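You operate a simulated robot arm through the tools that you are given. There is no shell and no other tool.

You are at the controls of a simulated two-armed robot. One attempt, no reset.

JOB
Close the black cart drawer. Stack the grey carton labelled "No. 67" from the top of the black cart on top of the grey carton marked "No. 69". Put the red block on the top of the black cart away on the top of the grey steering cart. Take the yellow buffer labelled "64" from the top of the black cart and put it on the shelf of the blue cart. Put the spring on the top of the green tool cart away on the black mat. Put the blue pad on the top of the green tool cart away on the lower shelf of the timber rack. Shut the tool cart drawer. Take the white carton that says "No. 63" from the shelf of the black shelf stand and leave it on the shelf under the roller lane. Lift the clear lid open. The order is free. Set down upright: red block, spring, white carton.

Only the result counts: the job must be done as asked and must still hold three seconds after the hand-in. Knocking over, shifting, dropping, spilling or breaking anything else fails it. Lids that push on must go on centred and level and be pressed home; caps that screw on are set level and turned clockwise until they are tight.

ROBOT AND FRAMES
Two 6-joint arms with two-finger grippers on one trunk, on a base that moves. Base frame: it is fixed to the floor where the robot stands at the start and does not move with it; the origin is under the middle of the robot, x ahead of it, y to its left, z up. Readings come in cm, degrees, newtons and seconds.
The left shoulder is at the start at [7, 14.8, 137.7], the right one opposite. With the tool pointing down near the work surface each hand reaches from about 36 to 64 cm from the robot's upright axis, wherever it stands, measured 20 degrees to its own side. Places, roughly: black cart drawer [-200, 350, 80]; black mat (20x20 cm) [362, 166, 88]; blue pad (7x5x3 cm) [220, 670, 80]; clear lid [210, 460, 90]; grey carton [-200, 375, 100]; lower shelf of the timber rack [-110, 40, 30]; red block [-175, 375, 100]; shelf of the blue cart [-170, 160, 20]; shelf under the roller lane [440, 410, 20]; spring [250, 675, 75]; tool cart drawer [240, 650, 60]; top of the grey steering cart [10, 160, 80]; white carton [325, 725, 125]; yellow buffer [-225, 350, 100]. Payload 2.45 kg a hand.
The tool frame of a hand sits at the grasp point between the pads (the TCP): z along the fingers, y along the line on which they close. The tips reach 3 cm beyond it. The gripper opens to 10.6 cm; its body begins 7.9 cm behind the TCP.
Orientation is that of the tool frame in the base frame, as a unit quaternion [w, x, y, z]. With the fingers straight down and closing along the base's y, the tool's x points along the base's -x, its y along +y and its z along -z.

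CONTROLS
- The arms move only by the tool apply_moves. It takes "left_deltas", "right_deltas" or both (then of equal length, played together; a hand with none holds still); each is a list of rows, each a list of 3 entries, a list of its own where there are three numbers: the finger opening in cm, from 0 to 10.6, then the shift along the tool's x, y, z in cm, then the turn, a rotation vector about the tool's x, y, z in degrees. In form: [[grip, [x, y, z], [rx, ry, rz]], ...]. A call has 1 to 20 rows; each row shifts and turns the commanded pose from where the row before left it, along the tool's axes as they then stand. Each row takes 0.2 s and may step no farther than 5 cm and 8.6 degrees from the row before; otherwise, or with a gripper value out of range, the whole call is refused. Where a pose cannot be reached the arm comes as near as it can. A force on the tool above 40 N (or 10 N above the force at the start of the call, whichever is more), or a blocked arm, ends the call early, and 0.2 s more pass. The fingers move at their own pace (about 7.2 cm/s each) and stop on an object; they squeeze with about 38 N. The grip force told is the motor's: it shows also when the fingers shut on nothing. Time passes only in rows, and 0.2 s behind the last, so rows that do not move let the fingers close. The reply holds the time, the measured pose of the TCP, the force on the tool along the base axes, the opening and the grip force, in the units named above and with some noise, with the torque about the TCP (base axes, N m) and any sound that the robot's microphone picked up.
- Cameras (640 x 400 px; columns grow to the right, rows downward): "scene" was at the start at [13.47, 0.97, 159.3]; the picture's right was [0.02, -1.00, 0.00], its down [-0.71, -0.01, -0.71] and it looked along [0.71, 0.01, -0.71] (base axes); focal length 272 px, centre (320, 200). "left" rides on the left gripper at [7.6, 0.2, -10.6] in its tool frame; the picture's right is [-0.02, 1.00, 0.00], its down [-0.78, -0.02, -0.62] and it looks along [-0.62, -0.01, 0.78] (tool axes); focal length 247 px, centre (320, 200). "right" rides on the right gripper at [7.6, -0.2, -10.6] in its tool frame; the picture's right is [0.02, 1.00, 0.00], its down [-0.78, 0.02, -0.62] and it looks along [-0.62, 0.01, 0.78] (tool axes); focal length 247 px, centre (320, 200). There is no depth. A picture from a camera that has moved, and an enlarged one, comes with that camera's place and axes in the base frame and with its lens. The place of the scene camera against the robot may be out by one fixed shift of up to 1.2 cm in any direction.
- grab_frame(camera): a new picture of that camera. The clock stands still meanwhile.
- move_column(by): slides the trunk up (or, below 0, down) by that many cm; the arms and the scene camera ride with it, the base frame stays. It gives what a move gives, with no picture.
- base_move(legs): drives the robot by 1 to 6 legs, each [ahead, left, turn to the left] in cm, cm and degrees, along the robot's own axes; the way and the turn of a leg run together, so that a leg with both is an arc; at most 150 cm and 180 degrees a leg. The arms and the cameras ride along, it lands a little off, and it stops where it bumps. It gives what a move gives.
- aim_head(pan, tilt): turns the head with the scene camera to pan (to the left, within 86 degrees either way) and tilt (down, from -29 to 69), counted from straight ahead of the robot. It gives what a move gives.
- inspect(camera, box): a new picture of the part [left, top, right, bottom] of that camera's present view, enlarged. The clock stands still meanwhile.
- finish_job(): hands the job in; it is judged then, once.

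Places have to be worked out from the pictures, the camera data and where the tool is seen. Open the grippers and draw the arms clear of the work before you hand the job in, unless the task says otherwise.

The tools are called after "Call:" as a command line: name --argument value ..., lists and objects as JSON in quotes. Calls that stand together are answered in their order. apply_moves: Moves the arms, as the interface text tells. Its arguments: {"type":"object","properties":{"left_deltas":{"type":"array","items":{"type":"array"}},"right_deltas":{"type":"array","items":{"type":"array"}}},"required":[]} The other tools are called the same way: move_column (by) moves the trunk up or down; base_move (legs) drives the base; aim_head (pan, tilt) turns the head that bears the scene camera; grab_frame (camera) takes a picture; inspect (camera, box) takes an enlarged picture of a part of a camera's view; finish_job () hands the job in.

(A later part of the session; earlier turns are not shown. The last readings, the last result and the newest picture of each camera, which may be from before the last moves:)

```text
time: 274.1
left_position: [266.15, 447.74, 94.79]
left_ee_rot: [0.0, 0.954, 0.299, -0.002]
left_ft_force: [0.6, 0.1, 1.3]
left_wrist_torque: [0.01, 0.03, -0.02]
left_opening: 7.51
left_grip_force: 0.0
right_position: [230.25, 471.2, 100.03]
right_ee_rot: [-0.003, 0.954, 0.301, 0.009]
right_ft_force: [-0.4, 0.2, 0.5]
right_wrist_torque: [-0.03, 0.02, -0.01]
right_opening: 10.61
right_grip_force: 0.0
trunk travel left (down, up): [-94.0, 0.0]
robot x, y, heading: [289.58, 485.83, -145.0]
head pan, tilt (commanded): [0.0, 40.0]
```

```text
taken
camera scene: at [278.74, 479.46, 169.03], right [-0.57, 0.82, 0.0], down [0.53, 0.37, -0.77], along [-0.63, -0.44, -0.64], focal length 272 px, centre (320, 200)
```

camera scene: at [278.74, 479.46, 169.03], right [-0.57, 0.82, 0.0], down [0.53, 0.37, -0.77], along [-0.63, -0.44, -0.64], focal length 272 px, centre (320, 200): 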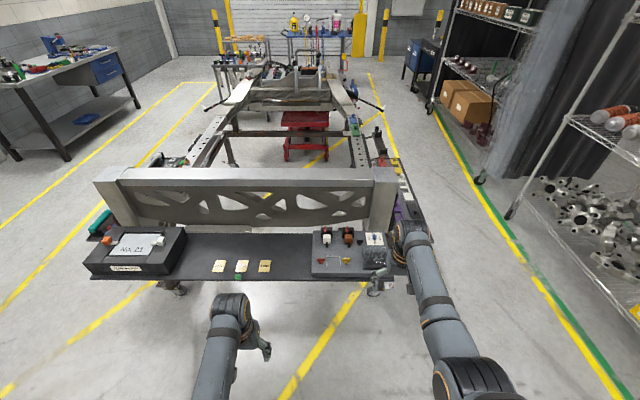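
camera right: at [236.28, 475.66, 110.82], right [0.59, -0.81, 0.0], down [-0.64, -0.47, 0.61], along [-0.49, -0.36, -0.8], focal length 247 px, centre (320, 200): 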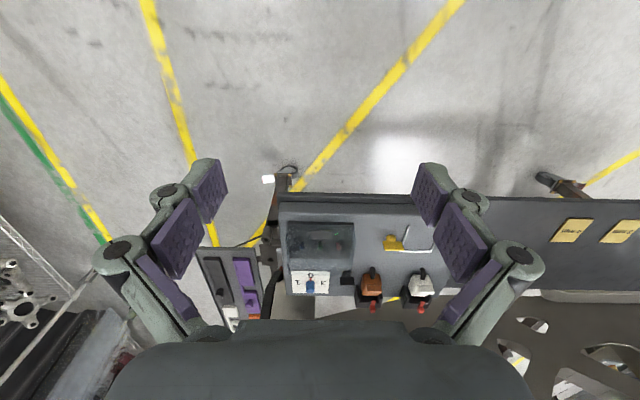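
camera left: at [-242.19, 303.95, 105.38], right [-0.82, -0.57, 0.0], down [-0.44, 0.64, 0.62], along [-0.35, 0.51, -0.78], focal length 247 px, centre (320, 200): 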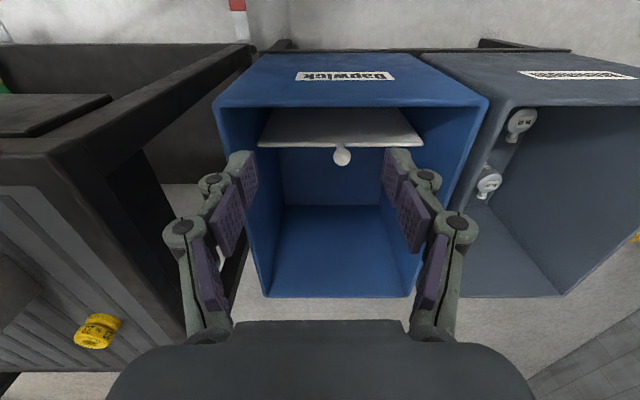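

Zooming the wrist view on the lid.

Call:
inspect --camera "right" --box '[264, 190, 424, 290]'

Call:
inspect --camera "scene" --box '[300, 215, 412, 285]'

```text
4.00 times, centred on (344, 240) of right
camera zoom: at [236.28, 475.66, 110.82], right [0.59, -0.81, 0.0], down [-0.64, -0.47, 0.61], along [-0.49, -0.36, -0.8], focal length 988 px, centre (224, 40)
```

zoom: 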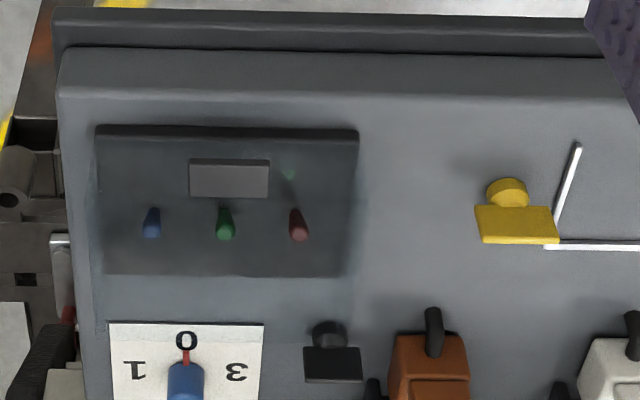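

```text
5.71 times, centred on (356, 250) of scene
camera zoom: at [278.74, 479.46, 169.03], right [-0.57, 0.82, 0.0], down [0.53, 0.37, -0.77], along [-0.63, -0.44, -0.64], focal length 1553 px, centre (114, -86)
```

zoom: 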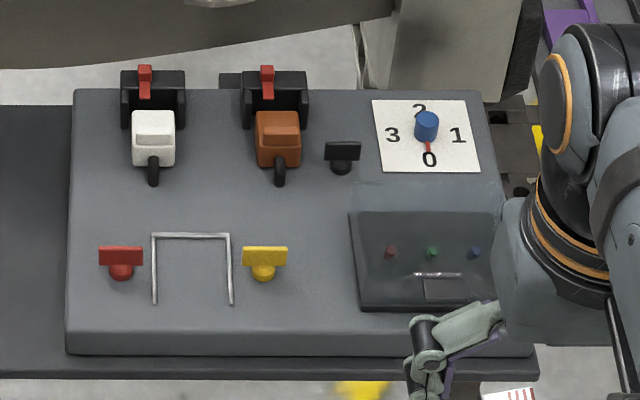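

The tab is at about R≈447, z≈90.5 on the front of the clear cover. To see its shape from the front I lower a little and tilt the right hand so its camera looks more horizontally.

Call:
move_column --by -7

Call:
apply_moves --right_deltas '[[6, [2, 0, 0], [0, -8.5, 0]], [4, [1, 0, 0], [0, -8.5, 0]], [4, [0, 0, 0], [0, -8.5, 0]], [4, [0, 0, 0], [0, -8.5, 0]]]'

Call:
grab_frame --camera "right"

Call:
inspect --camera "right" --box '[240, 180, 400, 280]'

```text
time: 275.2
left_position: [266.18, 447.69, 87.78]
left_ee_rot: [0.0, 0.954, 0.3, -0.003]
left_ft_force: [-0.3, -0.2, -0.3]
left_wrist_torque: [-0.02, 0.01, -0.02]
left_opening: 7.52
left_grip_force: 0.1
right_position: [230.3, 471.17, 92.99]
right_ee_rot: [-0.004, 0.954, 0.3, 0.009]
right_ft_force: [0.3, -0.1, 0.0]
right_wrist_torque: [0.0, 0.02, -0.01]
right_opening: 10.6
right_grip_force: 0.2
trunk travel left (down, up): [-87.0, 7.0]
robot x, y, heading: [289.61, 485.96, -144.8]
head pan, tilt (commanded): [0.0, 40.0]
```

```text
time: 276.2
left_position: [266.15, 447.66, 87.83]
left_ee_rot: [-0.002, 0.954, 0.301, -0.002]
left_ft_force: [1.1, 0.2, 0.2]
left_wrist_torque: [0.02, 0.03, 0.02]
left_opening: 7.51
left_grip_force: 0.1
right_position: [232.8, 472.8, 93.04]
right_ee_rot: [0.085, 0.914, 0.289, -0.271]
right_ft_force: [0.4, -0.5, 1.1]
right_wrist_torque: [-0.03, 0.02, 0.04]
right_opening: 3.98
right_grip_force: 0.1
trunk travel left (down, up): [-87.0, 7.0]
robot x, y, heading: [289.3, 486.26, -145.1]
head pan, tilt (commanded): [0.0, 40.0]
```

```text
taken
camera right: at [242.72, 479.99, 97.84], right [0.59, -0.81, -0.01], down [-0.25, -0.2, 0.95], along [-0.77, -0.55, -0.32], focal length 247 px, centre (320, 200)
```

right: 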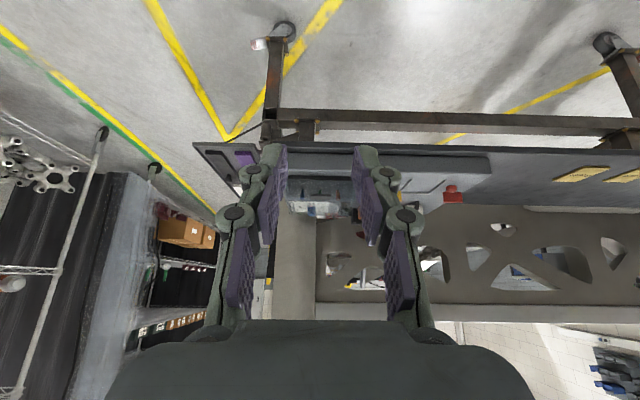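

```text
4.00 times, centred on (320, 230) of right
camera zoom: at [242.72, 479.99, 97.84], right [0.59, -0.81, -0.01], down [-0.25, -0.2, 0.95], along [-0.77, -0.55, -0.32], focal length 988 px, centre (320, 80)
```

zoom: 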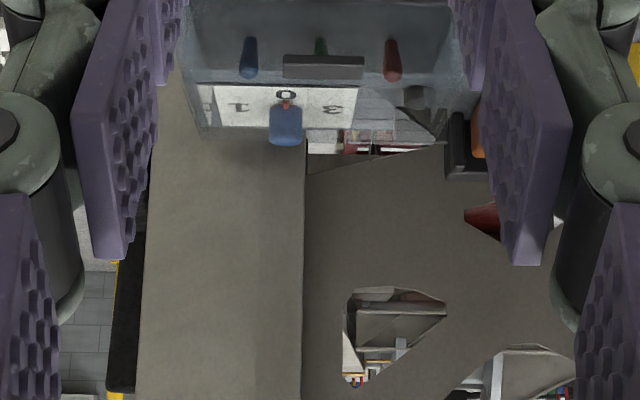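

I zoom further on the tab itself.

Call:
inspect --camera "right" --box '[280, 155, 360, 205]'

```text
8.00 times, centred on (320, 180) of right
camera zoom: at [242.72, 479.99, 97.84], right [0.59, -0.81, -0.01], down [-0.25, -0.2, 0.95], along [-0.77, -0.55, -0.32], focal length 1976 px, centre (320, 360)
```

zoom: 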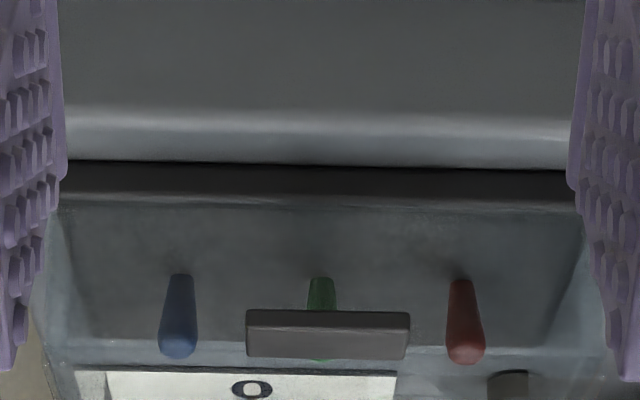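

The tab is a thin horizontal lip (≈2.8 cm wide, 1.6 cm deep) at the front top edge of the lid; triangulated at R≈442.9, F≈251.7, z≈86.5. I drive 15 cm forward with the tilted gripper and re-check.

Call:
base_move --legs '[[13, 0, 0]]'

Call:
grab_frame --camera "right"

Call:
inspect --camera "right" --box '[240, 110, 400, 210]'

```text
time: 277.4
left_position: [255.57, 440.26, 87.76]
left_ee_rot: [0.0, 0.954, 0.3, -0.001]
left_ft_force: [-0.7, 0.2, -0.5]
left_wrist_torque: [0.0, -0.01, 0.0]
left_opening: 7.52
left_grip_force: 0.1
right_position: [222.12, 465.28, 92.98]
right_ee_rot: [0.085, 0.914, 0.289, -0.271]
right_ft_force: [-0.2, -0.1, 1.1]
right_wrist_torque: [0.01, 0.02, -0.02]
right_opening: 4.0
right_grip_force: 0.0
trunk travel left (down, up): [-87.0, 7.0]
robot x, y, heading: [278.82, 478.58, -144.7]
head pan, tilt (commanded): [0.0, 40.0]
```

```text
taken
camera right: at [232.1, 472.55, 97.84], right [0.59, -0.81, -0.01], down [-0.25, -0.2, 0.95], along [-0.77, -0.55, -0.32], focal length 247 px, centre (320, 200)
```

right: 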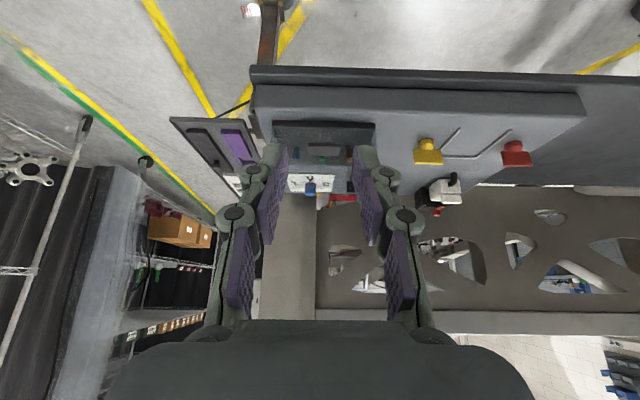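

```text
4.00 times, centred on (320, 160) of right
camera zoom: at [232.1, 472.55, 97.84], right [0.59, -0.81, -0.01], down [-0.25, -0.2, 0.95], along [-0.77, -0.55, -0.32], focal length 988 px, centre (320, 360)
```

zoom: 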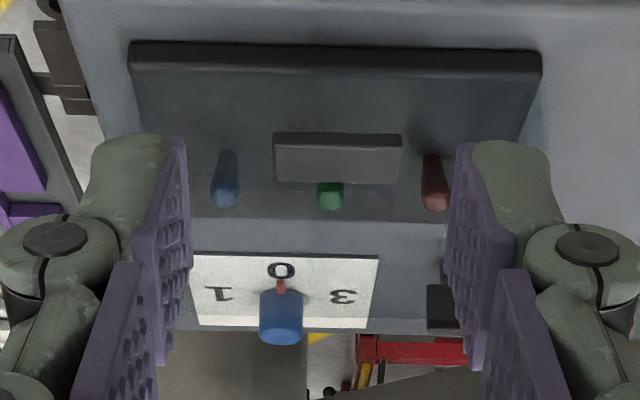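

Refined: tab spans R 441–443 at z≈86.2, F≈251.6. I advance two thirds of the way with fingers 4.8 cm open and check.

Call:
apply_moves --right_deltas '[[4.8, [-0.75, 0.12, 2.5], [0, 0, 0]], [4.8, [-0.75, 0.13, 2.5], [0, 0, 0]]]'

Call:
inspect --camera "right" --box '[240, 90, 400, 190]'

```text
time: 278.1
left_position: [255.41, 440.13, 87.71]
left_ee_rot: [-0.002, 0.954, 0.3, -0.001]
left_ft_force: [0.4, 0.2, -0.6]
left_wrist_torque: [0.04, -0.05, 0.0]
left_opening: 7.47
left_grip_force: 0.0
right_position: [218.97, 462.82, 89.45]
right_ee_rot: [0.084, 0.915, 0.288, -0.269]
right_ft_force: [-0.3, -0.3, -0.8]
right_wrist_torque: [-0.03, 0.0, -0.01]
right_opening: 4.79
right_grip_force: 0.0
trunk travel left (down, up): [-87.0, 7.0]
robot x, y, heading: [278.92, 478.68, -144.8]
head pan, tilt (commanded): [0.0, 40.0]
```

```text
4.00 times, centred on (320, 140) of right
camera zoom: at [228.8, 469.99, 94.36], right [0.59, -0.81, -0.01], down [-0.25, -0.2, 0.95], along [-0.77, -0.55, -0.32], focal length 988 px, centre (320, 440)
```

zoom: 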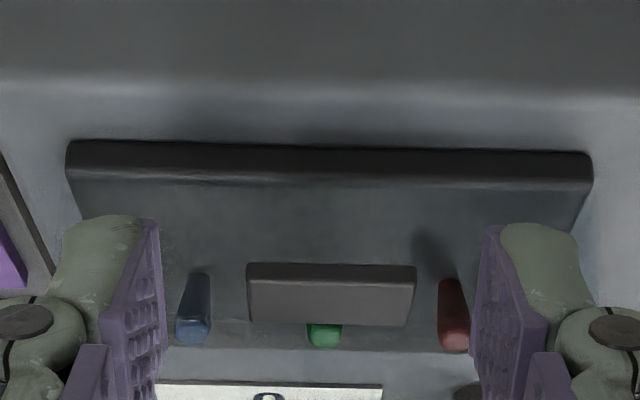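

Alignment is good. I make the final approach (2 cm forward, 1.5 cm down) and look again.

Call:
apply_moves --right_deltas '[[4.8, [-0.45, 0.2, 1.2], [0, 0, 0]], [4.8, [-0.42, 0, 1.26], [0, 0, 0]]]'

Call:
inspect --camera "right" --box '[240, 90, 400, 190]'

```text
time: 278.6
left_position: [255.98, 440.54, 88.05]
left_ee_rot: [-0.001, 0.954, 0.3, -0.005]
left_ft_force: [-0.7, 1.2, -0.2]
left_wrist_torque: [-0.03, 0.01, 0.03]
left_opening: 7.51
left_grip_force: 0.1
right_position: [218.09, 461.91, 88.11]
right_ee_rot: [0.085, 0.915, 0.287, -0.27]
right_ft_force: [22.7, 13.8, 5.8]
right_wrist_torque: [0.57, -0.04, -0.66]
right_opening: 4.63
right_grip_force: 0.0
trunk travel left (down, up): [-87.0, 7.0]
robot x, y, heading: [278.87, 478.68, -144.9]
head pan, tilt (commanded): [0.0, 40.0]
```

```text
4.00 times, centred on (320, 140) of right
camera zoom: at [227.98, 469.11, 92.97], right [0.59, -0.81, -0.01], down [-0.25, -0.2, 0.95], along [-0.77, -0.55, -0.32], focal length 988 px, centre (320, 440)
```

zoom: 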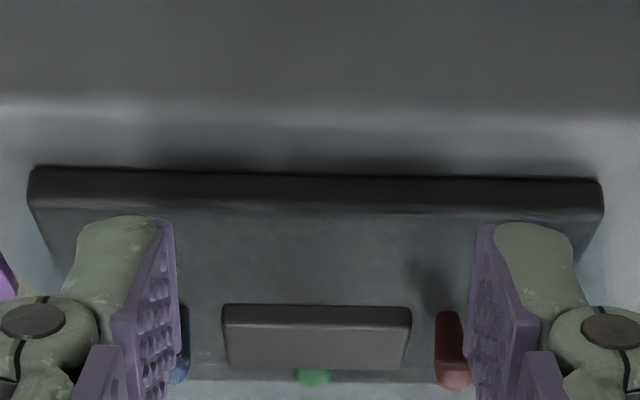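

The fingertips just touched the lid's front face (27 N), so the face is ~1 cm nearer than thought; the tab is already between the pads. I back off 4 mm and close on the tab.

Call:
apply_moves --right_deltas '[[4.8, [0.37, 0, -0.25], [0, 0, 0]], [0, [0, 0, 0], [0, 0, 0]], [0, [0, 0, 0], [0, 0, 0]], [0, [0, 0, 0], [0, 0, 0]]]'

Call:
inspect --camera "right" --box '[240, 90, 400, 190]'

```text
time: 279.6
left_position: [255.72, 440.34, 87.9]
left_ee_rot: [0.0, 0.954, 0.301, -0.004]
left_ft_force: [0.0, 0.5, 0.5]
left_wrist_torque: [-0.01, 0.01, -0.01]
left_opening: 7.49
left_grip_force: 0.0
right_position: [217.99, 461.96, 88.02]
right_ee_rot: [0.085, 0.914, 0.289, -0.27]
right_ft_force: [19.9, 16.3, 1.1]
right_wrist_torque: [0.37, -0.38, -0.32]
right_opening: 2.74
right_grip_force: 45.1
trunk travel left (down, up): [-87.0, 7.0]
robot x, y, heading: [279.25, 478.78, -144.8]
head pan, tilt (commanded): [0.0, 40.0]
```

```text
4.00 times, centred on (320, 140) of right
camera zoom: at [228.0, 469.19, 92.89], right [0.59, -0.81, -0.01], down [-0.25, -0.2, 0.95], along [-0.77, -0.55, -0.32], focal length 988 px, centre (320, 440)
```

zoom: 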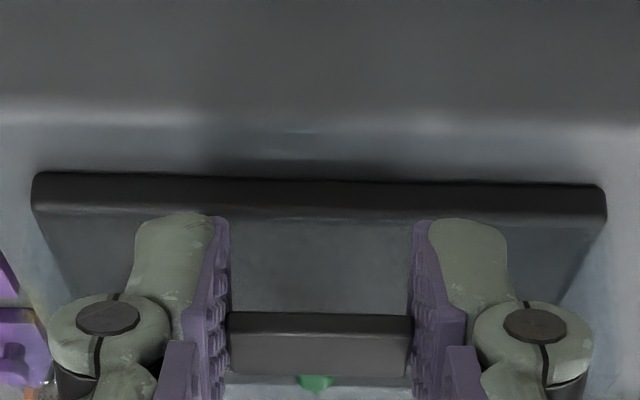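

The tab is gripped but my reach wouldn't cover the full opening arc from here. I release, pull the hand back 14 cm, raise the left hand a bit, and drive 13 cm closer to regrip.

Call:
apply_moves --right_deltas '[[4.8, [0.4, 0, -0.27], [0, 0, 0]], [4.8, [0, 0, 0], [0, 0, 0]], [4.8, [2.3, 0, -1.56], [0, 0, 0]], [4.8, [2.3, 0, -1.56], [0, 0, 0]], [4.8, [2.3, 0, -1.56], [0, 0, 0]], [4.8, [2.3, 0, -1.56], [0, 0, 0]], [4.8, [2.1, 0, -1.4], [0, 0, 0]]]' --left_deltas '[[7.5, [0, 0, 0], [0, 0, 0]], [7.5, [0, 0, 0], [0, 0, 0]], [7.5, [0, 0, -1], [0, 0, 0]], [7.5, [0, 0, -1], [0, 0, 0]], [7.5, [0, 0, -1], [0, 0, 0]], [7.5, [0, 0, 0], [0, 0, 0]], [7.5, [0, 0, 0], [0, 0, 0]]]'

Call:
inspect --camera "right" --box '[240, 110, 400, 210]'

```text
time: 281.2
left_position: [255.56, 440.23, 90.71]
left_ee_rot: [-0.001, 0.954, 0.3, -0.003]
left_ft_force: [0.4, -0.5, -0.6]
left_wrist_torque: [0.0, 0.03, 0.02]
left_opening: 7.48
left_grip_force: 0.1
right_position: [229.34, 469.77, 88.23]
right_ee_rot: [0.084, 0.914, 0.289, -0.272]
right_ft_force: [0.2, -0.3, -0.5]
right_wrist_torque: [-0.01, 0.03, 0.0]
right_opening: 4.79
right_grip_force: 0.2
trunk travel left (down, up): [-87.0, 7.0]
robot x, y, heading: [279.06, 478.61, -145.0]
head pan, tilt (commanded): [0.0, 40.0]
```

```text
4.00 times, centred on (320, 160) of right
camera zoom: at [239.26, 477.03, 93.09], right [0.59, -0.81, -0.01], down [-0.25, -0.2, 0.95], along [-0.77, -0.55, -0.32], focal length 988 px, centre (320, 360)
```

zoom: 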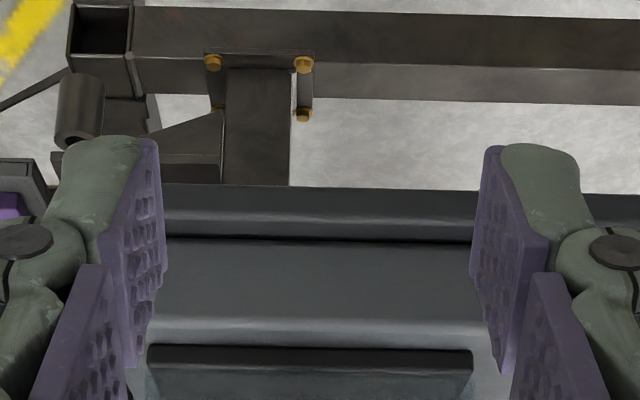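

Clear. Driving 12 cm forward now.

Call:
base_move --legs '[[12, 0, 0]]'

Call:
inspect --camera "right" --box '[240, 90, 400, 190]'

Call:
grab_frame --camera "left"

```text
time: 282.5
left_position: [245.76, 433.4, 90.77]
left_ee_rot: [-0.001, 0.954, 0.3, -0.002]
left_ft_force: [-0.3, 0.1, -0.3]
left_wrist_torque: [0.01, 0.03, -0.04]
left_opening: 7.49
left_grip_force: 0.1
right_position: [219.62, 463.05, 88.14]
right_ee_rot: [0.084, 0.915, 0.288, -0.271]
right_ft_force: [-0.1, 0.9, 0.9]
right_wrist_torque: [0.02, -0.01, 0.03]
right_opening: 4.82
right_grip_force: 0.1
trunk travel left (down, up): [-87.0, 7.0]
robot x, y, heading: [269.26, 471.82, -144.8]
head pan, tilt (commanded): [0.0, 40.0]
```

```text
4.00 times, centred on (320, 140) of right
camera zoom: at [229.47, 470.18, 93.06], right [0.59, -0.81, -0.01], down [-0.25, -0.2, 0.95], along [-0.77, -0.55, -0.32], focal length 988 px, centre (320, 440)
```

zoom: 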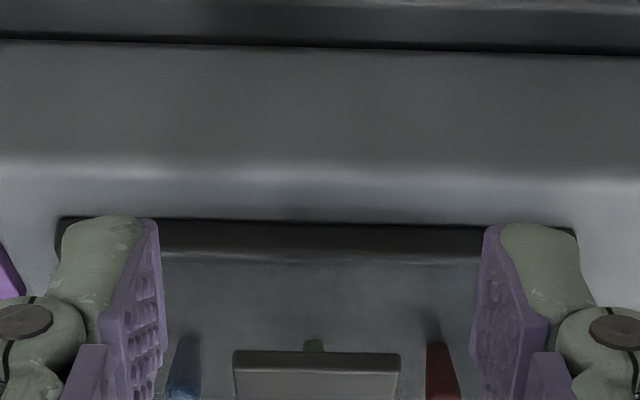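

```text
taken
camera left: at [252.29, 437.56, 101.39], right [0.55, -0.83, 0.0], down [-0.65, -0.43, 0.62], along [-0.52, -0.34, -0.78], focal length 247 px, centre (320, 200)
```

left: 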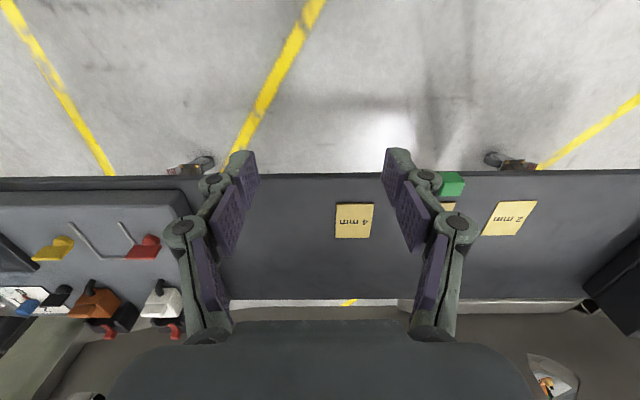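

Aligned in front of the tab. I advance 1.5 cm and grip it.

Call:
apply_moves --right_deltas '[[4.8, [-1.2, 0, 0.8], [0, 0, 0]], [0, [0, 0, 0], [0, 0, 0]], [0, [0, 0, 0], [0, 0, 0]], [0, [0, 0, 0], [0, 0, 0]]]'

Call:
inspect --camera "right" --box '[240, 90, 400, 190]'

```text
time: 283.5
left_position: [245.63, 433.31, 90.7]
left_ee_rot: [-0.002, 0.954, 0.3, -0.001]
left_ft_force: [0.7, -0.9, 0.1]
left_wrist_torque: [-0.04, -0.01, 0.02]
left_opening: 7.52
left_grip_force: 0.1
right_position: [218.23, 461.91, 88.22]
right_ee_rot: [0.084, 0.915, 0.288, -0.27]
right_ft_force: [0.6, 1.4, -0.5]
right_wrist_torque: [-0.01, 0.06, -0.01]
right_opening: 2.72
right_grip_force: 45.3
trunk travel left (down, up): [-87.0, 7.0]
robot x, y, heading: [268.94, 471.38, -145.1]
head pan, tilt (commanded): [0.0, 40.0]
```

```text
4.00 times, centred on (320, 140) of right
camera zoom: at [228.19, 469.33, 93.0], right [0.59, -0.81, -0.01], down [-0.25, -0.2, 0.95], along [-0.77, -0.55, -0.32], focal length 988 px, centre (320, 440)
```

zoom: 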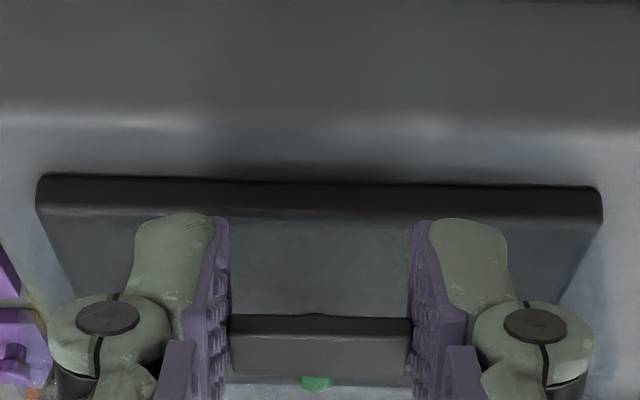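

Gripped with no side load. Now I lift along the hinge arc, first 40°.

Call:
apply_moves --right_deltas '[[0, [-0.75, 0, -0.5], [0, 1, 0]], [0, [-0.75, 0, -0.49], [0, 1, 0]], [0, [-0.81, 0, -0.4], [0, 1, 0]], [0, [-0.81, 0, -0.39], [0, 1, 0]], [0, [-0.86, 0, -0.28], [0, 1, 0]], [0, [-0.86, 0, -0.28], [0, 1, 0]], [0, [-0.89, 0, -0.17], [0, 1, 0]], [0, [-0.89, 0, -0.17], [0, 1, 0]]]'

Call:
grab_frame --camera "right"

Call:
grab_frame --camera "scene"

```text
time: 284.4
left_position: [245.91, 433.42, 90.87]
left_ee_rot: [-0.001, 0.954, 0.3, -0.002]
left_ft_force: [0.4, 0.3, -1.1]
left_wrist_torque: [-0.03, 0.03, 0.01]
left_opening: 7.49
left_grip_force: 0.1
right_position: [217.91, 461.77, 90.57]
right_ee_rot: [0.073, 0.925, 0.291, -0.235]
right_ft_force: [9.6, 9.8, 9.0]
right_wrist_torque: [-0.32, 0.36, -0.05]
right_opening: 2.76
right_grip_force: 44.5
trunk travel left (down, up): [-87.0, 7.0]
robot x, y, heading: [268.78, 471.7, -144.9]
head pan, tilt (commanded): [0.0, 40.0]
stopped in row 4 (right hand): the force on the tool passed its limit at 41 N (the readings are from after the stop); the commanded pose is now the measured one
```

```text
taken
camera right: at [227.46, 468.79, 96.31], right [0.59, -0.81, -0.01], down [-0.31, -0.24, 0.92], along [-0.75, -0.54, -0.39], focal length 247 px, centre (320, 200)
```

right: 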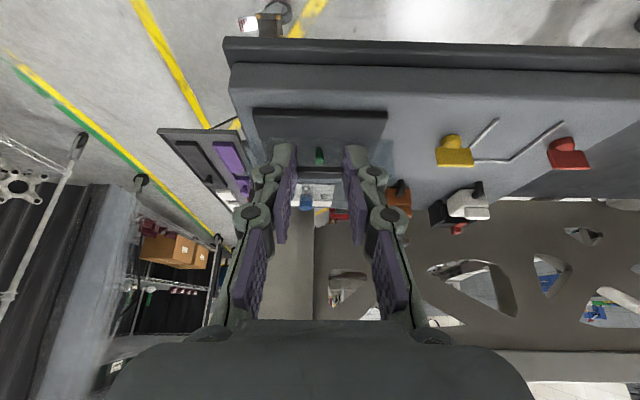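

```text
taken
camera scene: at [258.79, 465.13, 162.13], right [-0.57, 0.82, 0.0], down [0.52, 0.37, -0.77], along [-0.63, -0.44, -0.64], focal length 272 px, centre (320, 200)
```

scene: 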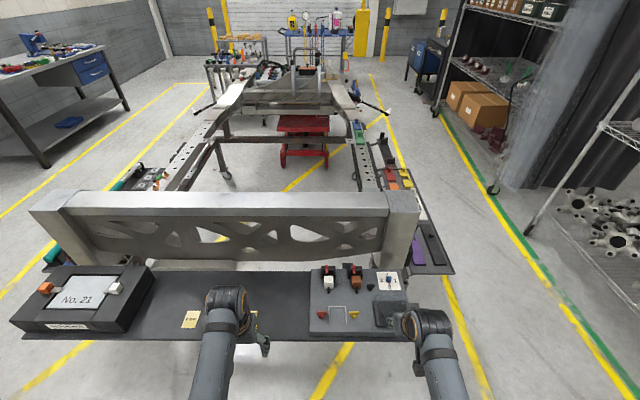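

It stopped at 41 N: the tab rises more vertically than I assumed, i.e. the hinge is level with the lid top. I check the grip.

Call:
inspect --camera "right" --box '[230, 90, 410, 210]'

```text
3.33 times, centred on (320, 150) of right
camera zoom: at [227.46, 468.79, 96.31], right [0.59, -0.81, -0.01], down [-0.31, -0.24, 0.92], along [-0.75, -0.54, -0.39], focal length 823 px, centre (320, 367)
```

zoom: 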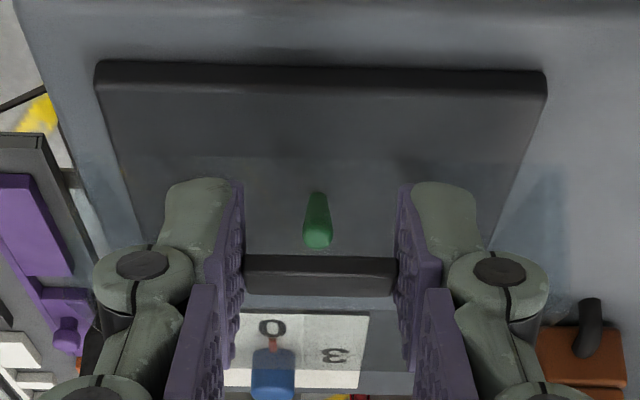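

The lid is lifted ~15° and the tab still held. I recompute the arc about the higher hinge and continue in smaller steps, rotating the hand more with the lid.

Call:
apply_moves --right_deltas '[[0, [-0.71, 0, -0.59], [0, 1.75, 0]], [0, [-0.72, 0, -0.58], [0, 1.75, 0]], [0, [-0.79, 0, -0.51], [0, 1.75, 0]], [0, [-0.79, 0, -0.51], [0, 1.75, 0]], [0, [-0.84, 0, -0.41], [0, 1.75, 0]], [0, [-0.84, 0, -0.41], [0, 1.75, 0]]]'

Call:
grab_frame --camera "right"

```text
time: 285.8
left_position: [246.14, 433.54, 90.95]
left_ee_rot: [-0.001, 0.954, 0.299, -0.004]
left_ft_force: [-0.3, -0.5, 0.7]
left_wrist_torque: [0.02, 0.03, -0.01]
left_opening: 7.49
left_grip_force: 0.0
right_position: [215.5, 460.02, 95.34]
right_ee_rot: [0.047, 0.942, 0.297, -0.152]
right_ft_force: [16.1, 16.2, 9.8]
right_wrist_torque: [0.68, -1.03, -0.08]
right_opening: 2.75
right_grip_force: 45.4
trunk travel left (down, up): [-87.0, 7.0]
robot x, y, heading: [269.57, 471.67, -145.1]
head pan, tilt (commanded): [0.0, 40.0]
```

```text
taken
camera right: at [224.04, 466.41, 103.11], right [0.59, -0.81, -0.01], down [-0.44, -0.33, 0.84], along [-0.68, -0.49, -0.55], focal length 247 px, centre (320, 200)
```

right: 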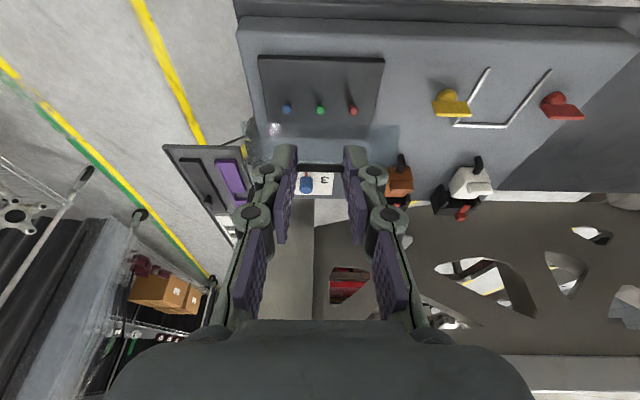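

The lid is about 45° open; the resisting force is mostly radial outward, so I shift slightly outward and continue on a 10 cm radius.

Call:
apply_moves --right_deltas '[[0, [0.18, 0, -0.36], [0, 0, 0]], [0, [-0.93, 0, -0.33], [0, 1.75, 0]], [0, [-0.93, 0, -0.33], [0, 1.75, 0]], [0, [-0.96, 0, -0.22], [0, 1.75, 0]], [0, [-0.96, 0, -0.22], [0, 1.75, 0]]]'

Call:
grab_frame --camera "right"

```text
time: 287.0
left_position: [245.68, 433.39, 90.69]
left_ee_rot: [-0.001, 0.954, 0.3, -0.002]
left_ft_force: [0.2, 0.2, -0.3]
left_wrist_torque: [0.0, 0.02, -0.01]
left_opening: 7.51
left_grip_force: 0.0
right_position: [212.63, 458.18, 97.28]
right_ee_rot: [0.028, 0.95, 0.298, -0.092]
right_ft_force: [8.4, 9.0, -4.5]
right_wrist_torque: [0.76, -1.13, -0.09]
right_opening: 2.71
right_grip_force: 44.9
trunk travel left (down, up): [-87.0, 7.0]
robot x, y, heading: [268.99, 471.74, -145.0]
head pan, tilt (commanded): [0.0, 40.0]
```

```text
taken
camera right: at [220.38, 463.88, 106.43], right [0.59, -0.81, -0.01], down [-0.52, -0.39, 0.76], along [-0.62, -0.44, -0.65], focal length 247 px, centre (320, 200)
```

right: 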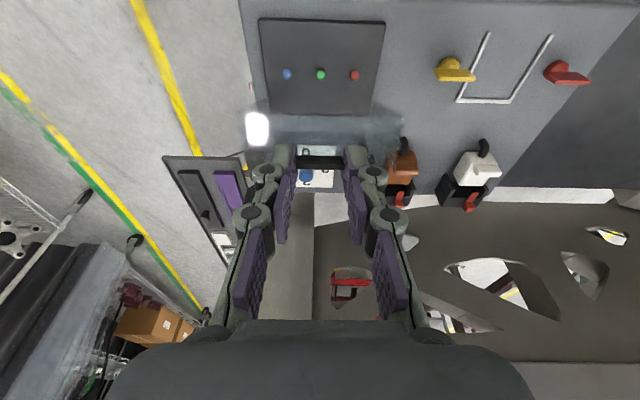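

Following well with small forces; lid now ~65–70°. Continuing past vertical.

Call:
apply_moves --right_deltas '[[0, [-0.98, 0, -0.1], [0, 1.75, 0]], [0, [-0.98, 0, -0.1], [0, 1.75, 0]], [0, [-0.98, 0, 0], [0, 1.75, 0]], [0, [-0.98, 0, 0.02], [0, 1.75, 0]]]'

Call:
grab_frame --camera "right"

Call:
grab_frame --camera "scene"

```text
time: 288.0
left_position: [245.67, 433.53, 90.76]
left_ee_rot: [-0.001, 0.954, 0.3, -0.003]
left_ft_force: [0.1, 0.7, 0.5]
left_wrist_torque: [-0.01, 0.02, -0.04]
left_opening: 7.5
left_grip_force: 0.0
right_position: [209.57, 455.94, 98.18]
right_ee_rot: [0.009, 0.954, 0.299, -0.032]
right_ft_force: [9.5, 10.0, 2.6]
right_wrist_torque: [0.9, -1.19, -0.06]
right_opening: 2.73
right_grip_force: 44.6
trunk travel left (down, up): [-87.0, 7.0]
robot x, y, heading: [269.55, 471.95, -144.8]
head pan, tilt (commanded): [0.0, 40.0]
```

```text
taken
camera right: at [216.3, 461.04, 108.33], right [0.59, -0.81, 0.0], down [-0.6, -0.44, 0.67], along [-0.55, -0.4, -0.74], focal length 247 px, centre (320, 200)
```

right: 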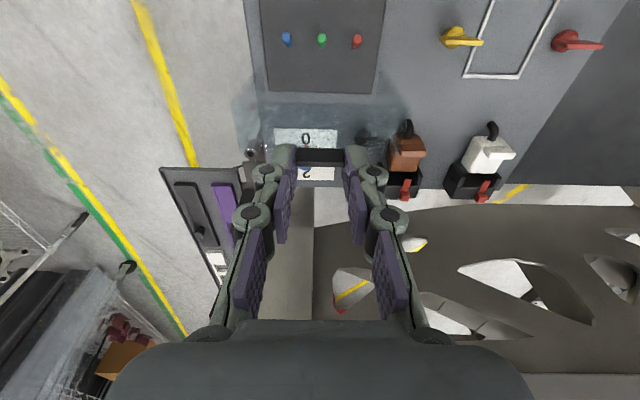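

```text
taken
camera scene: at [258.57, 465.05, 162.05], right [-0.57, 0.82, 0.0], down [0.53, 0.37, -0.77], along [-0.63, -0.44, -0.64], focal length 272 px, centre (320, 200)
```

scene: 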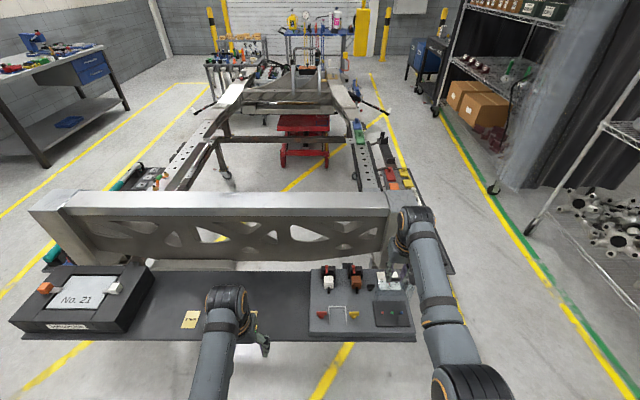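

The lid is near vertical. I push it a further ~3 cm past vertical and check.

Call:
apply_moves --right_deltas '[[0, [-0.97, 0, 0.12], [0, 1, 0]], [0, [-0.97, 0, 0.13], [0, 1, 0]], [0, [-0.8, 0, 0.25], [0, 0, 0]]]'

Call:
grab_frame --camera "right"

Call:
inspect --camera "scene" --box '[300, 230, 460, 330]'

```text
time: 288.8
left_position: [245.99, 433.49, 90.86]
left_ee_rot: [-0.002, 0.954, 0.3, -0.003]
left_ft_force: [-0.9, -0.8, 0.6]
left_wrist_torque: [0.01, -0.01, 0.0]
left_opening: 7.5
left_grip_force: 0.0
right_position: [207.39, 454.54, 98.08]
right_ee_rot: [0.005, 0.954, 0.3, -0.015]
right_ft_force: [9.5, 10.0, 5.4]
right_wrist_torque: [1.03, -1.33, -0.01]
right_opening: 2.74
right_grip_force: 45.0
trunk travel left (down, up): [-87.0, 7.0]
robot x, y, heading: [269.11, 471.51, -144.9]
head pan, tilt (commanded): [0.0, 40.0]
```

```text
taken
camera right: at [213.85, 459.34, 108.37], right [0.59, -0.81, 0.0], down [-0.61, -0.45, 0.65], along [-0.52, -0.38, -0.76], focal length 247 px, centre (320, 200)
```

right: 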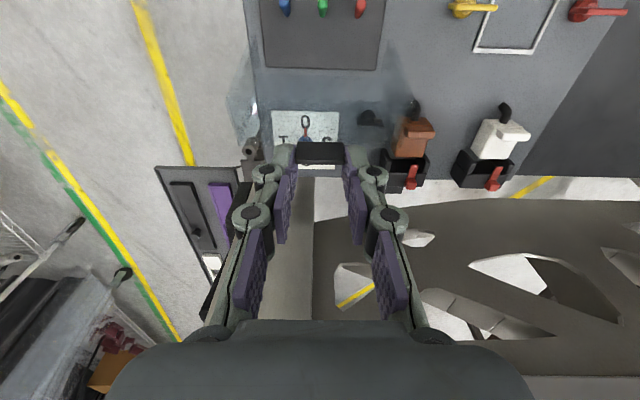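

```text
4.00 times, centred on (380, 280) of scene
camera zoom: at [258.7, 465.15, 162.07], right [-0.57, 0.82, 0.0], down [0.52, 0.37, -0.77], along [-0.63, -0.44, -0.64], focal length 1087 px, centre (80, -120)
```

zoom: 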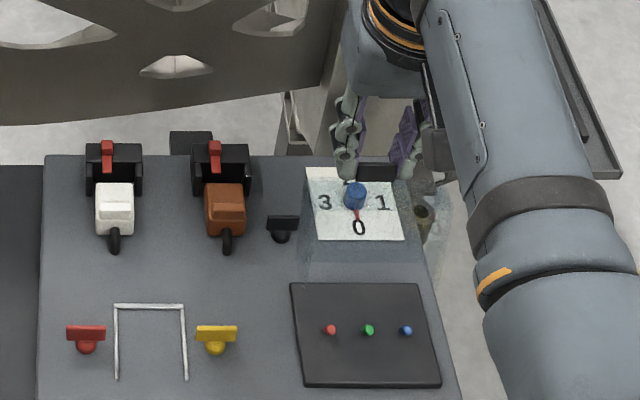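

The lid is slightly past vertical. To open it further without my hand nearing the chassis post, I tilt the gripper forward about the wrist, carrying the tab further back.

Call:
apply_moves --right_deltas '[[0, [0, 0, 0.15], [0, -4, 0]], [0, [0, 0, 0.15], [0, -4, 0]], [0, [0, 0, 0.15], [0, -4, 0]], [0, [0, 0, 0.15], [0, -4, 0]], [0, [-0.3, 0, 0.1], [0, -4, 0]]]'

Call:
grab_frame --camera "right"

Call:
inspect --camera "scene" --box '[300, 230, 460, 330]'

```text
time: 290.0
left_position: [246.02, 433.57, 90.94]
left_ee_rot: [0.0, 0.954, 0.299, -0.004]
left_ft_force: [-0.4, -0.1, 0.1]
left_wrist_torque: [0.01, -0.01, -0.01]
left_opening: 7.53
left_grip_force: 0.1
right_position: [207.17, 454.29, 97.26]
right_ee_rot: [0.057, 0.936, 0.294, -0.182]
right_ft_force: [9.7, 14.9, 15.6]
right_wrist_torque: [0.81, -0.94, 0.01]
right_opening: 2.58
right_grip_force: 44.8
trunk travel left (down, up): [-87.0, 7.0]
robot x, y, heading: [269.04, 471.67, -145.0]
head pan, tilt (commanded): [0.0, 40.0]
```

```text
taken
camera right: at [216.22, 461.01, 104.36], right [0.59, -0.81, -0.01], down [-0.39, -0.3, 0.87], along [-0.71, -0.51, -0.49], focal length 247 px, centre (320, 200)
```

right: 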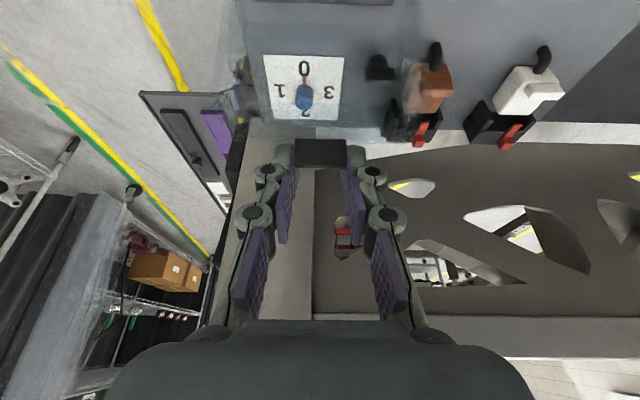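

```text
4.00 times, centred on (380, 280) of scene
camera zoom: at [258.9, 465.35, 162.08], right [-0.57, 0.82, 0.0], down [0.52, 0.37, -0.77], along [-0.63, -0.44, -0.64], focal length 1087 px, centre (80, -120)
```

zoom: 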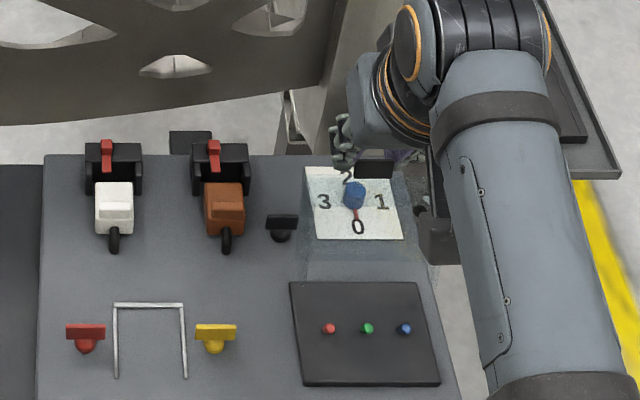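

Resistance is growing, so the lid is probably at or near its stop. I open the fingers and see whether it stays.

Call:
apply_moves --right_deltas '[[4.5, [0, 0, 0], [0, 0, 0]], [5, [0, 0, 0], [0, 0, 0]]]'

Call:
grab_frame --camera "right"

Call:
inspect --camera "right" --box '[220, 80, 420, 205]'

```text
time: 290.6
left_position: [245.87, 433.38, 90.72]
left_ee_rot: [-0.001, 0.954, 0.3, -0.002]
left_ft_force: [0.7, 0.5, -0.9]
left_wrist_torque: [-0.05, 0.01, -0.02]
left_opening: 7.47
left_grip_force: 0.0
right_position: [206.94, 454.24, 97.12]
right_ee_rot: [0.057, 0.936, 0.295, -0.182]
right_ft_force: [0.5, 0.4, -0.3]
right_wrist_torque: [-0.03, 0.01, -0.01]
right_opening: 5.01
right_grip_force: 0.0
trunk travel left (down, up): [-87.0, 7.0]
robot x, y, heading: [268.98, 471.74, -144.9]
head pan, tilt (commanded): [0.0, 40.0]
```

```text
taken
camera right: at [215.97, 460.73, 104.25], right [0.59, -0.81, -0.01], down [-0.39, -0.3, 0.87], along [-0.71, -0.51, -0.49], focal length 247 px, centre (320, 200)
```

right: 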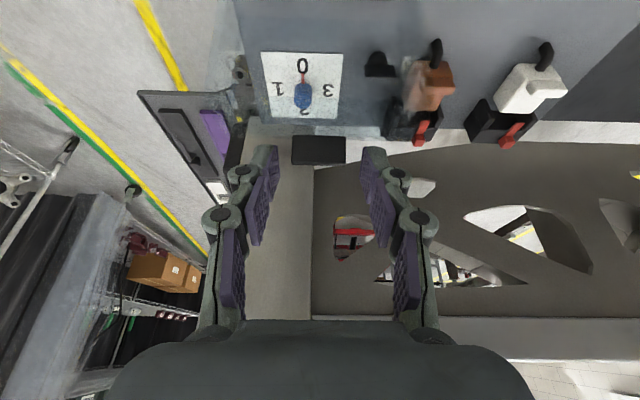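

```text
3.20 times, centred on (320, 142) of right
camera zoom: at [215.97, 460.73, 104.25], right [0.59, -0.81, -0.01], down [-0.39, -0.3, 0.87], along [-0.71, -0.51, -0.49], focal length 790 px, centre (320, 384)
```

zoom: 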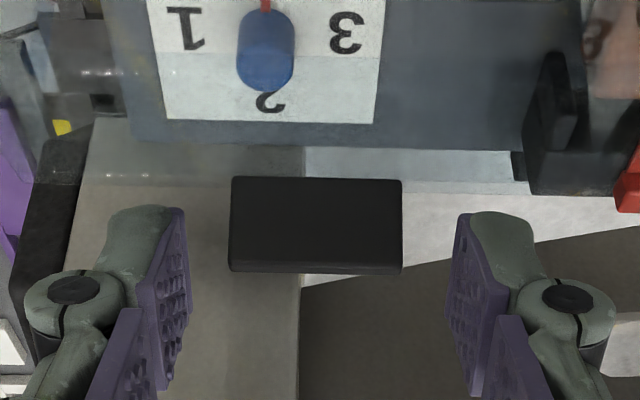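

The lid stays up on its own. I withdraw the hand along its axis and verify again.

Call:
apply_moves --right_deltas '[[5.5, [0, 0, -1.5], [0, 0, 0]], [5.5, [0, 0, -3], [0, 0, 0]], [5.5, [0, 0, -3], [0, 0, 0]], [5.5, [2, 0, -3], [0, 0, 0]]]'

Call:
base_move --legs '[[-20, 0, 0]]'

Call:
inspect --camera "scene" --box '[280, 190, 440, 290]'

```text
time: 291.6
left_position: [245.88, 433.29, 90.74]
left_ee_rot: [-0.001, 0.954, 0.3, -0.003]
left_ft_force: [0.1, 0.5, 0.3]
left_wrist_torque: [-0.01, 0.01, 0.0]
left_opening: 7.5
left_grip_force: 0.1
right_position: [211.69, 457.56, 106.12]
right_ee_rot: [0.056, 0.936, 0.295, -0.183]
right_ft_force: [1.1, 0.6, 0.7]
right_wrist_torque: [0.01, 0.04, -0.03]
right_opening: 5.52
right_grip_force: 0.1
trunk travel left (down, up): [-87.0, 7.0]
robot x, y, heading: [268.88, 472.11, -144.8]
head pan, tilt (commanded): [0.0, 40.0]
```

```text
time: 293.2
left_position: [261.82, 444.68, 90.58]
left_ee_rot: [-0.001, 0.954, 0.299, -0.001]
left_ft_force: [0.1, 0.1, -0.2]
left_wrist_torque: [0.03, 0.01, -0.04]
left_opening: 7.46
left_grip_force: 0.1
right_position: [227.76, 468.8, 106.01]
right_ee_rot: [0.055, 0.937, 0.294, -0.18]
right_ft_force: [0.2, -0.1, -0.6]
right_wrist_torque: [0.01, 0.01, -0.01]
right_opening: 5.52
right_grip_force: 0.1
trunk travel left (down, up): [-87.0, 7.0]
robot x, y, heading: [285.82, 483.43, -145.2]
head pan, tilt (commanded): [0.0, 40.0]
```

```text
4.00 times, centred on (360, 240) of scene
camera zoom: at [274.46, 476.14, 161.99], right [-0.57, 0.82, 0.0], down [0.53, 0.37, -0.76], along [-0.63, -0.44, -0.64], focal length 1087 px, centre (160, 40)
```

zoom: 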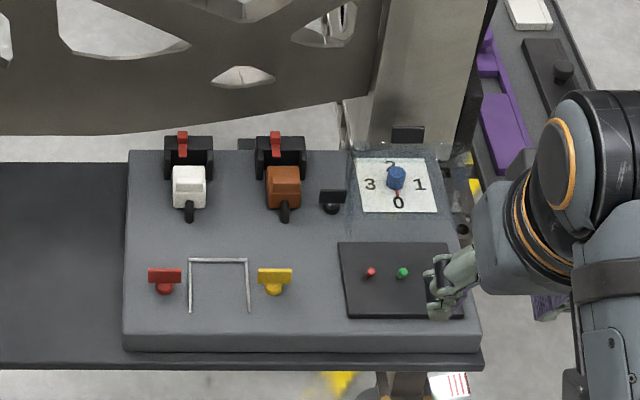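

The lid stands open by itself. Next I straighten the right hand, raise the trunk, turn back toward the tool cart and approach it.

Call:
apply_moves --right_deltas '[[8, [0, 0, 2], [0, 8.5, 0]], [8, [0, 0, 3], [0, 8.5, 0]], [8, [0, 0, 3], [0, 4.5, 0]], [8, [0, 0, 3], [0, 0, 0]]]'

Call:
move_column --by 7

Call:
base_move --legs '[[0, 0, -90], [0, -60, 0], [72, 0, 0]]'

Call:
aim_head --pan 0 --tilt 30

Call:
grab_frame --camera "scene"

Call:
aim_head --pan -40 --tilt 20

Call:
grab_frame --camera "scene"

```text
time: 294.2
left_position: [261.99, 444.83, 90.8]
left_ee_rot: [-0.001, 0.954, 0.299, -0.002]
left_ft_force: [0.2, 0.3, -0.2]
left_wrist_torque: [-0.01, -0.03, -0.01]
left_opening: 7.49
left_grip_force: 0.1
right_position: [226.35, 467.93, 95.4]
right_ee_rot: [0.001, 0.954, 0.299, -0.003]
right_ft_force: [0.0, 0.3, -1.0]
right_wrist_torque: [0.03, 0.01, -0.02]
right_opening: 8.0
right_grip_force: 0.2
trunk travel left (down, up): [-87.0, 7.0]
robot x, y, heading: [285.72, 482.98, -145.2]
head pan, tilt (commanded): [0.0, 40.0]
```

```text
time: 295.3
left_position: [261.97, 444.83, 97.57]
left_ee_rot: [-0.002, 0.954, 0.3, -0.002]
left_ft_force: [-0.8, 0.3, -0.4]
left_wrist_torque: [0.0, -0.01, -0.03]
left_opening: 7.52
left_grip_force: 0.2
right_position: [226.53, 467.91, 102.51]
right_ee_rot: [0.0, 0.954, 0.299, -0.003]
right_ft_force: [-0.2, -0.3, -0.2]
right_wrist_torque: [0.01, -0.02, 0.02]
right_opening: 7.98
right_grip_force: 0.1
trunk travel left (down, up): [-94.0, 0.0]
robot x, y, heading: [285.62, 483.16, -145.1]
head pan, tilt (commanded): [0.0, 40.0]
```

```text
time: 306.1
left_position: [255.52, 601.41, 97.79]
left_ee_rot: [-0.003, 0.883, -0.469, -0.001]
left_ft_force: [0.2, 0.0, 0.8]
left_wrist_torque: [0.03, -0.02, 0.05]
left_opening: 7.51
left_grip_force: 0.1
right_position: [279.11, 636.7, 102.56]
right_ee_rot: [-0.002, 0.884, -0.467, -0.002]
right_ft_force: [0.3, -0.5, -0.8]
right_wrist_torque: [0.01, 0.0, -0.03]
right_opening: 8.0
right_grip_force: 0.1
trunk travel left (down, up): [-94.0, 0.0]
robot x, y, heading: [293.44, 577.26, 124.1]
head pan, tilt (commanded): [0.0, 40.0]
```

```text
time: 306.8
left_position: [255.64, 601.46, 97.71]
left_ee_rot: [-0.001, 0.884, -0.468, 0.0]
left_ft_force: [-0.3, 0.4, 0.8]
left_wrist_torque: [0.01, 0.02, 0.01]
left_opening: 7.52
left_grip_force: 0.1
right_position: [279.11, 636.74, 102.47]
right_ee_rot: [-0.002, 0.883, -0.469, -0.003]
right_ft_force: [-0.4, 0.5, 0.4]
right_wrist_torque: [-0.01, -0.03, 0.0]
right_opening: 8.0
right_grip_force: 0.1
trunk travel left (down, up): [-94.0, 0.0]
robot x, y, heading: [293.6, 577.37, 124.3]
head pan, tilt (commanded): [0.0, 30.0]
```

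```text
taken
camera scene: at [286.07, 589.94, 170.55], right [0.83, 0.56, 0.0], down [0.28, -0.41, -0.87], along [-0.49, 0.72, -0.5], focal length 272 px, centre (320, 200)
```

scene: 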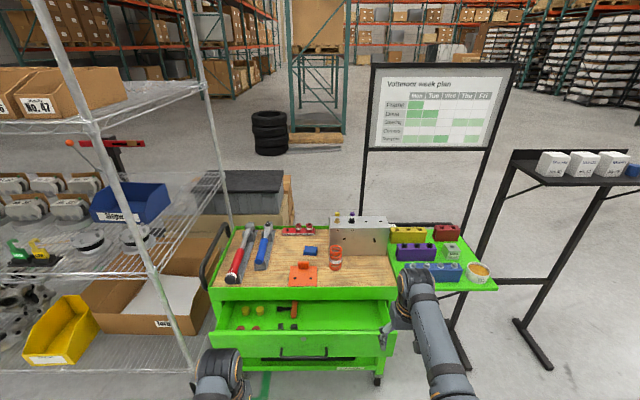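

```text
time: 307.9
left_position: [255.53, 601.25, 97.79]
left_ee_rot: [-0.002, 0.884, -0.468, -0.001]
left_ft_force: [-0.4, 0.8, 0.2]
left_wrist_torque: [0.01, 0.04, 0.0]
left_opening: 7.5
left_grip_force: 0.1
right_position: [279.17, 636.67, 102.42]
right_ee_rot: [-0.002, 0.884, -0.468, -0.003]
right_ft_force: [-0.4, -0.2, -0.3]
right_wrist_torque: [0.02, -0.01, 0.04]
right_opening: 8.01
right_grip_force: 0.1
trunk travel left (down, up): [-94.0, 0.0]
robot x, y, heading: [293.38, 577.34, 124.2]
head pan, tilt (commanded): [-40.0, 20.0]
```

```text
taken
camera scene: at [292.1, 591.7, 172.16], right [0.99, -0.1, 0.0], down [-0.03, -0.34, -0.94], along [0.09, 0.93, -0.34], focal length 272 px, centre (320, 200)
```

scene: 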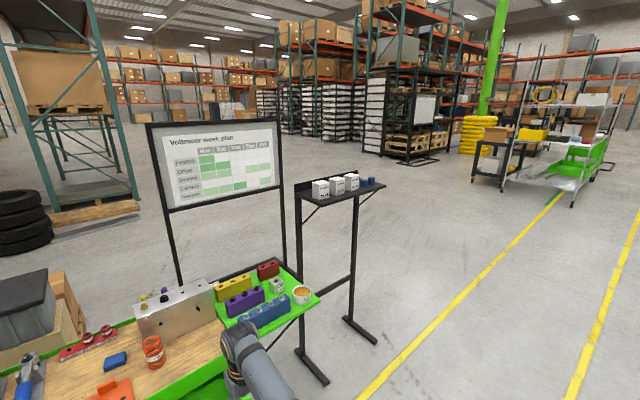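

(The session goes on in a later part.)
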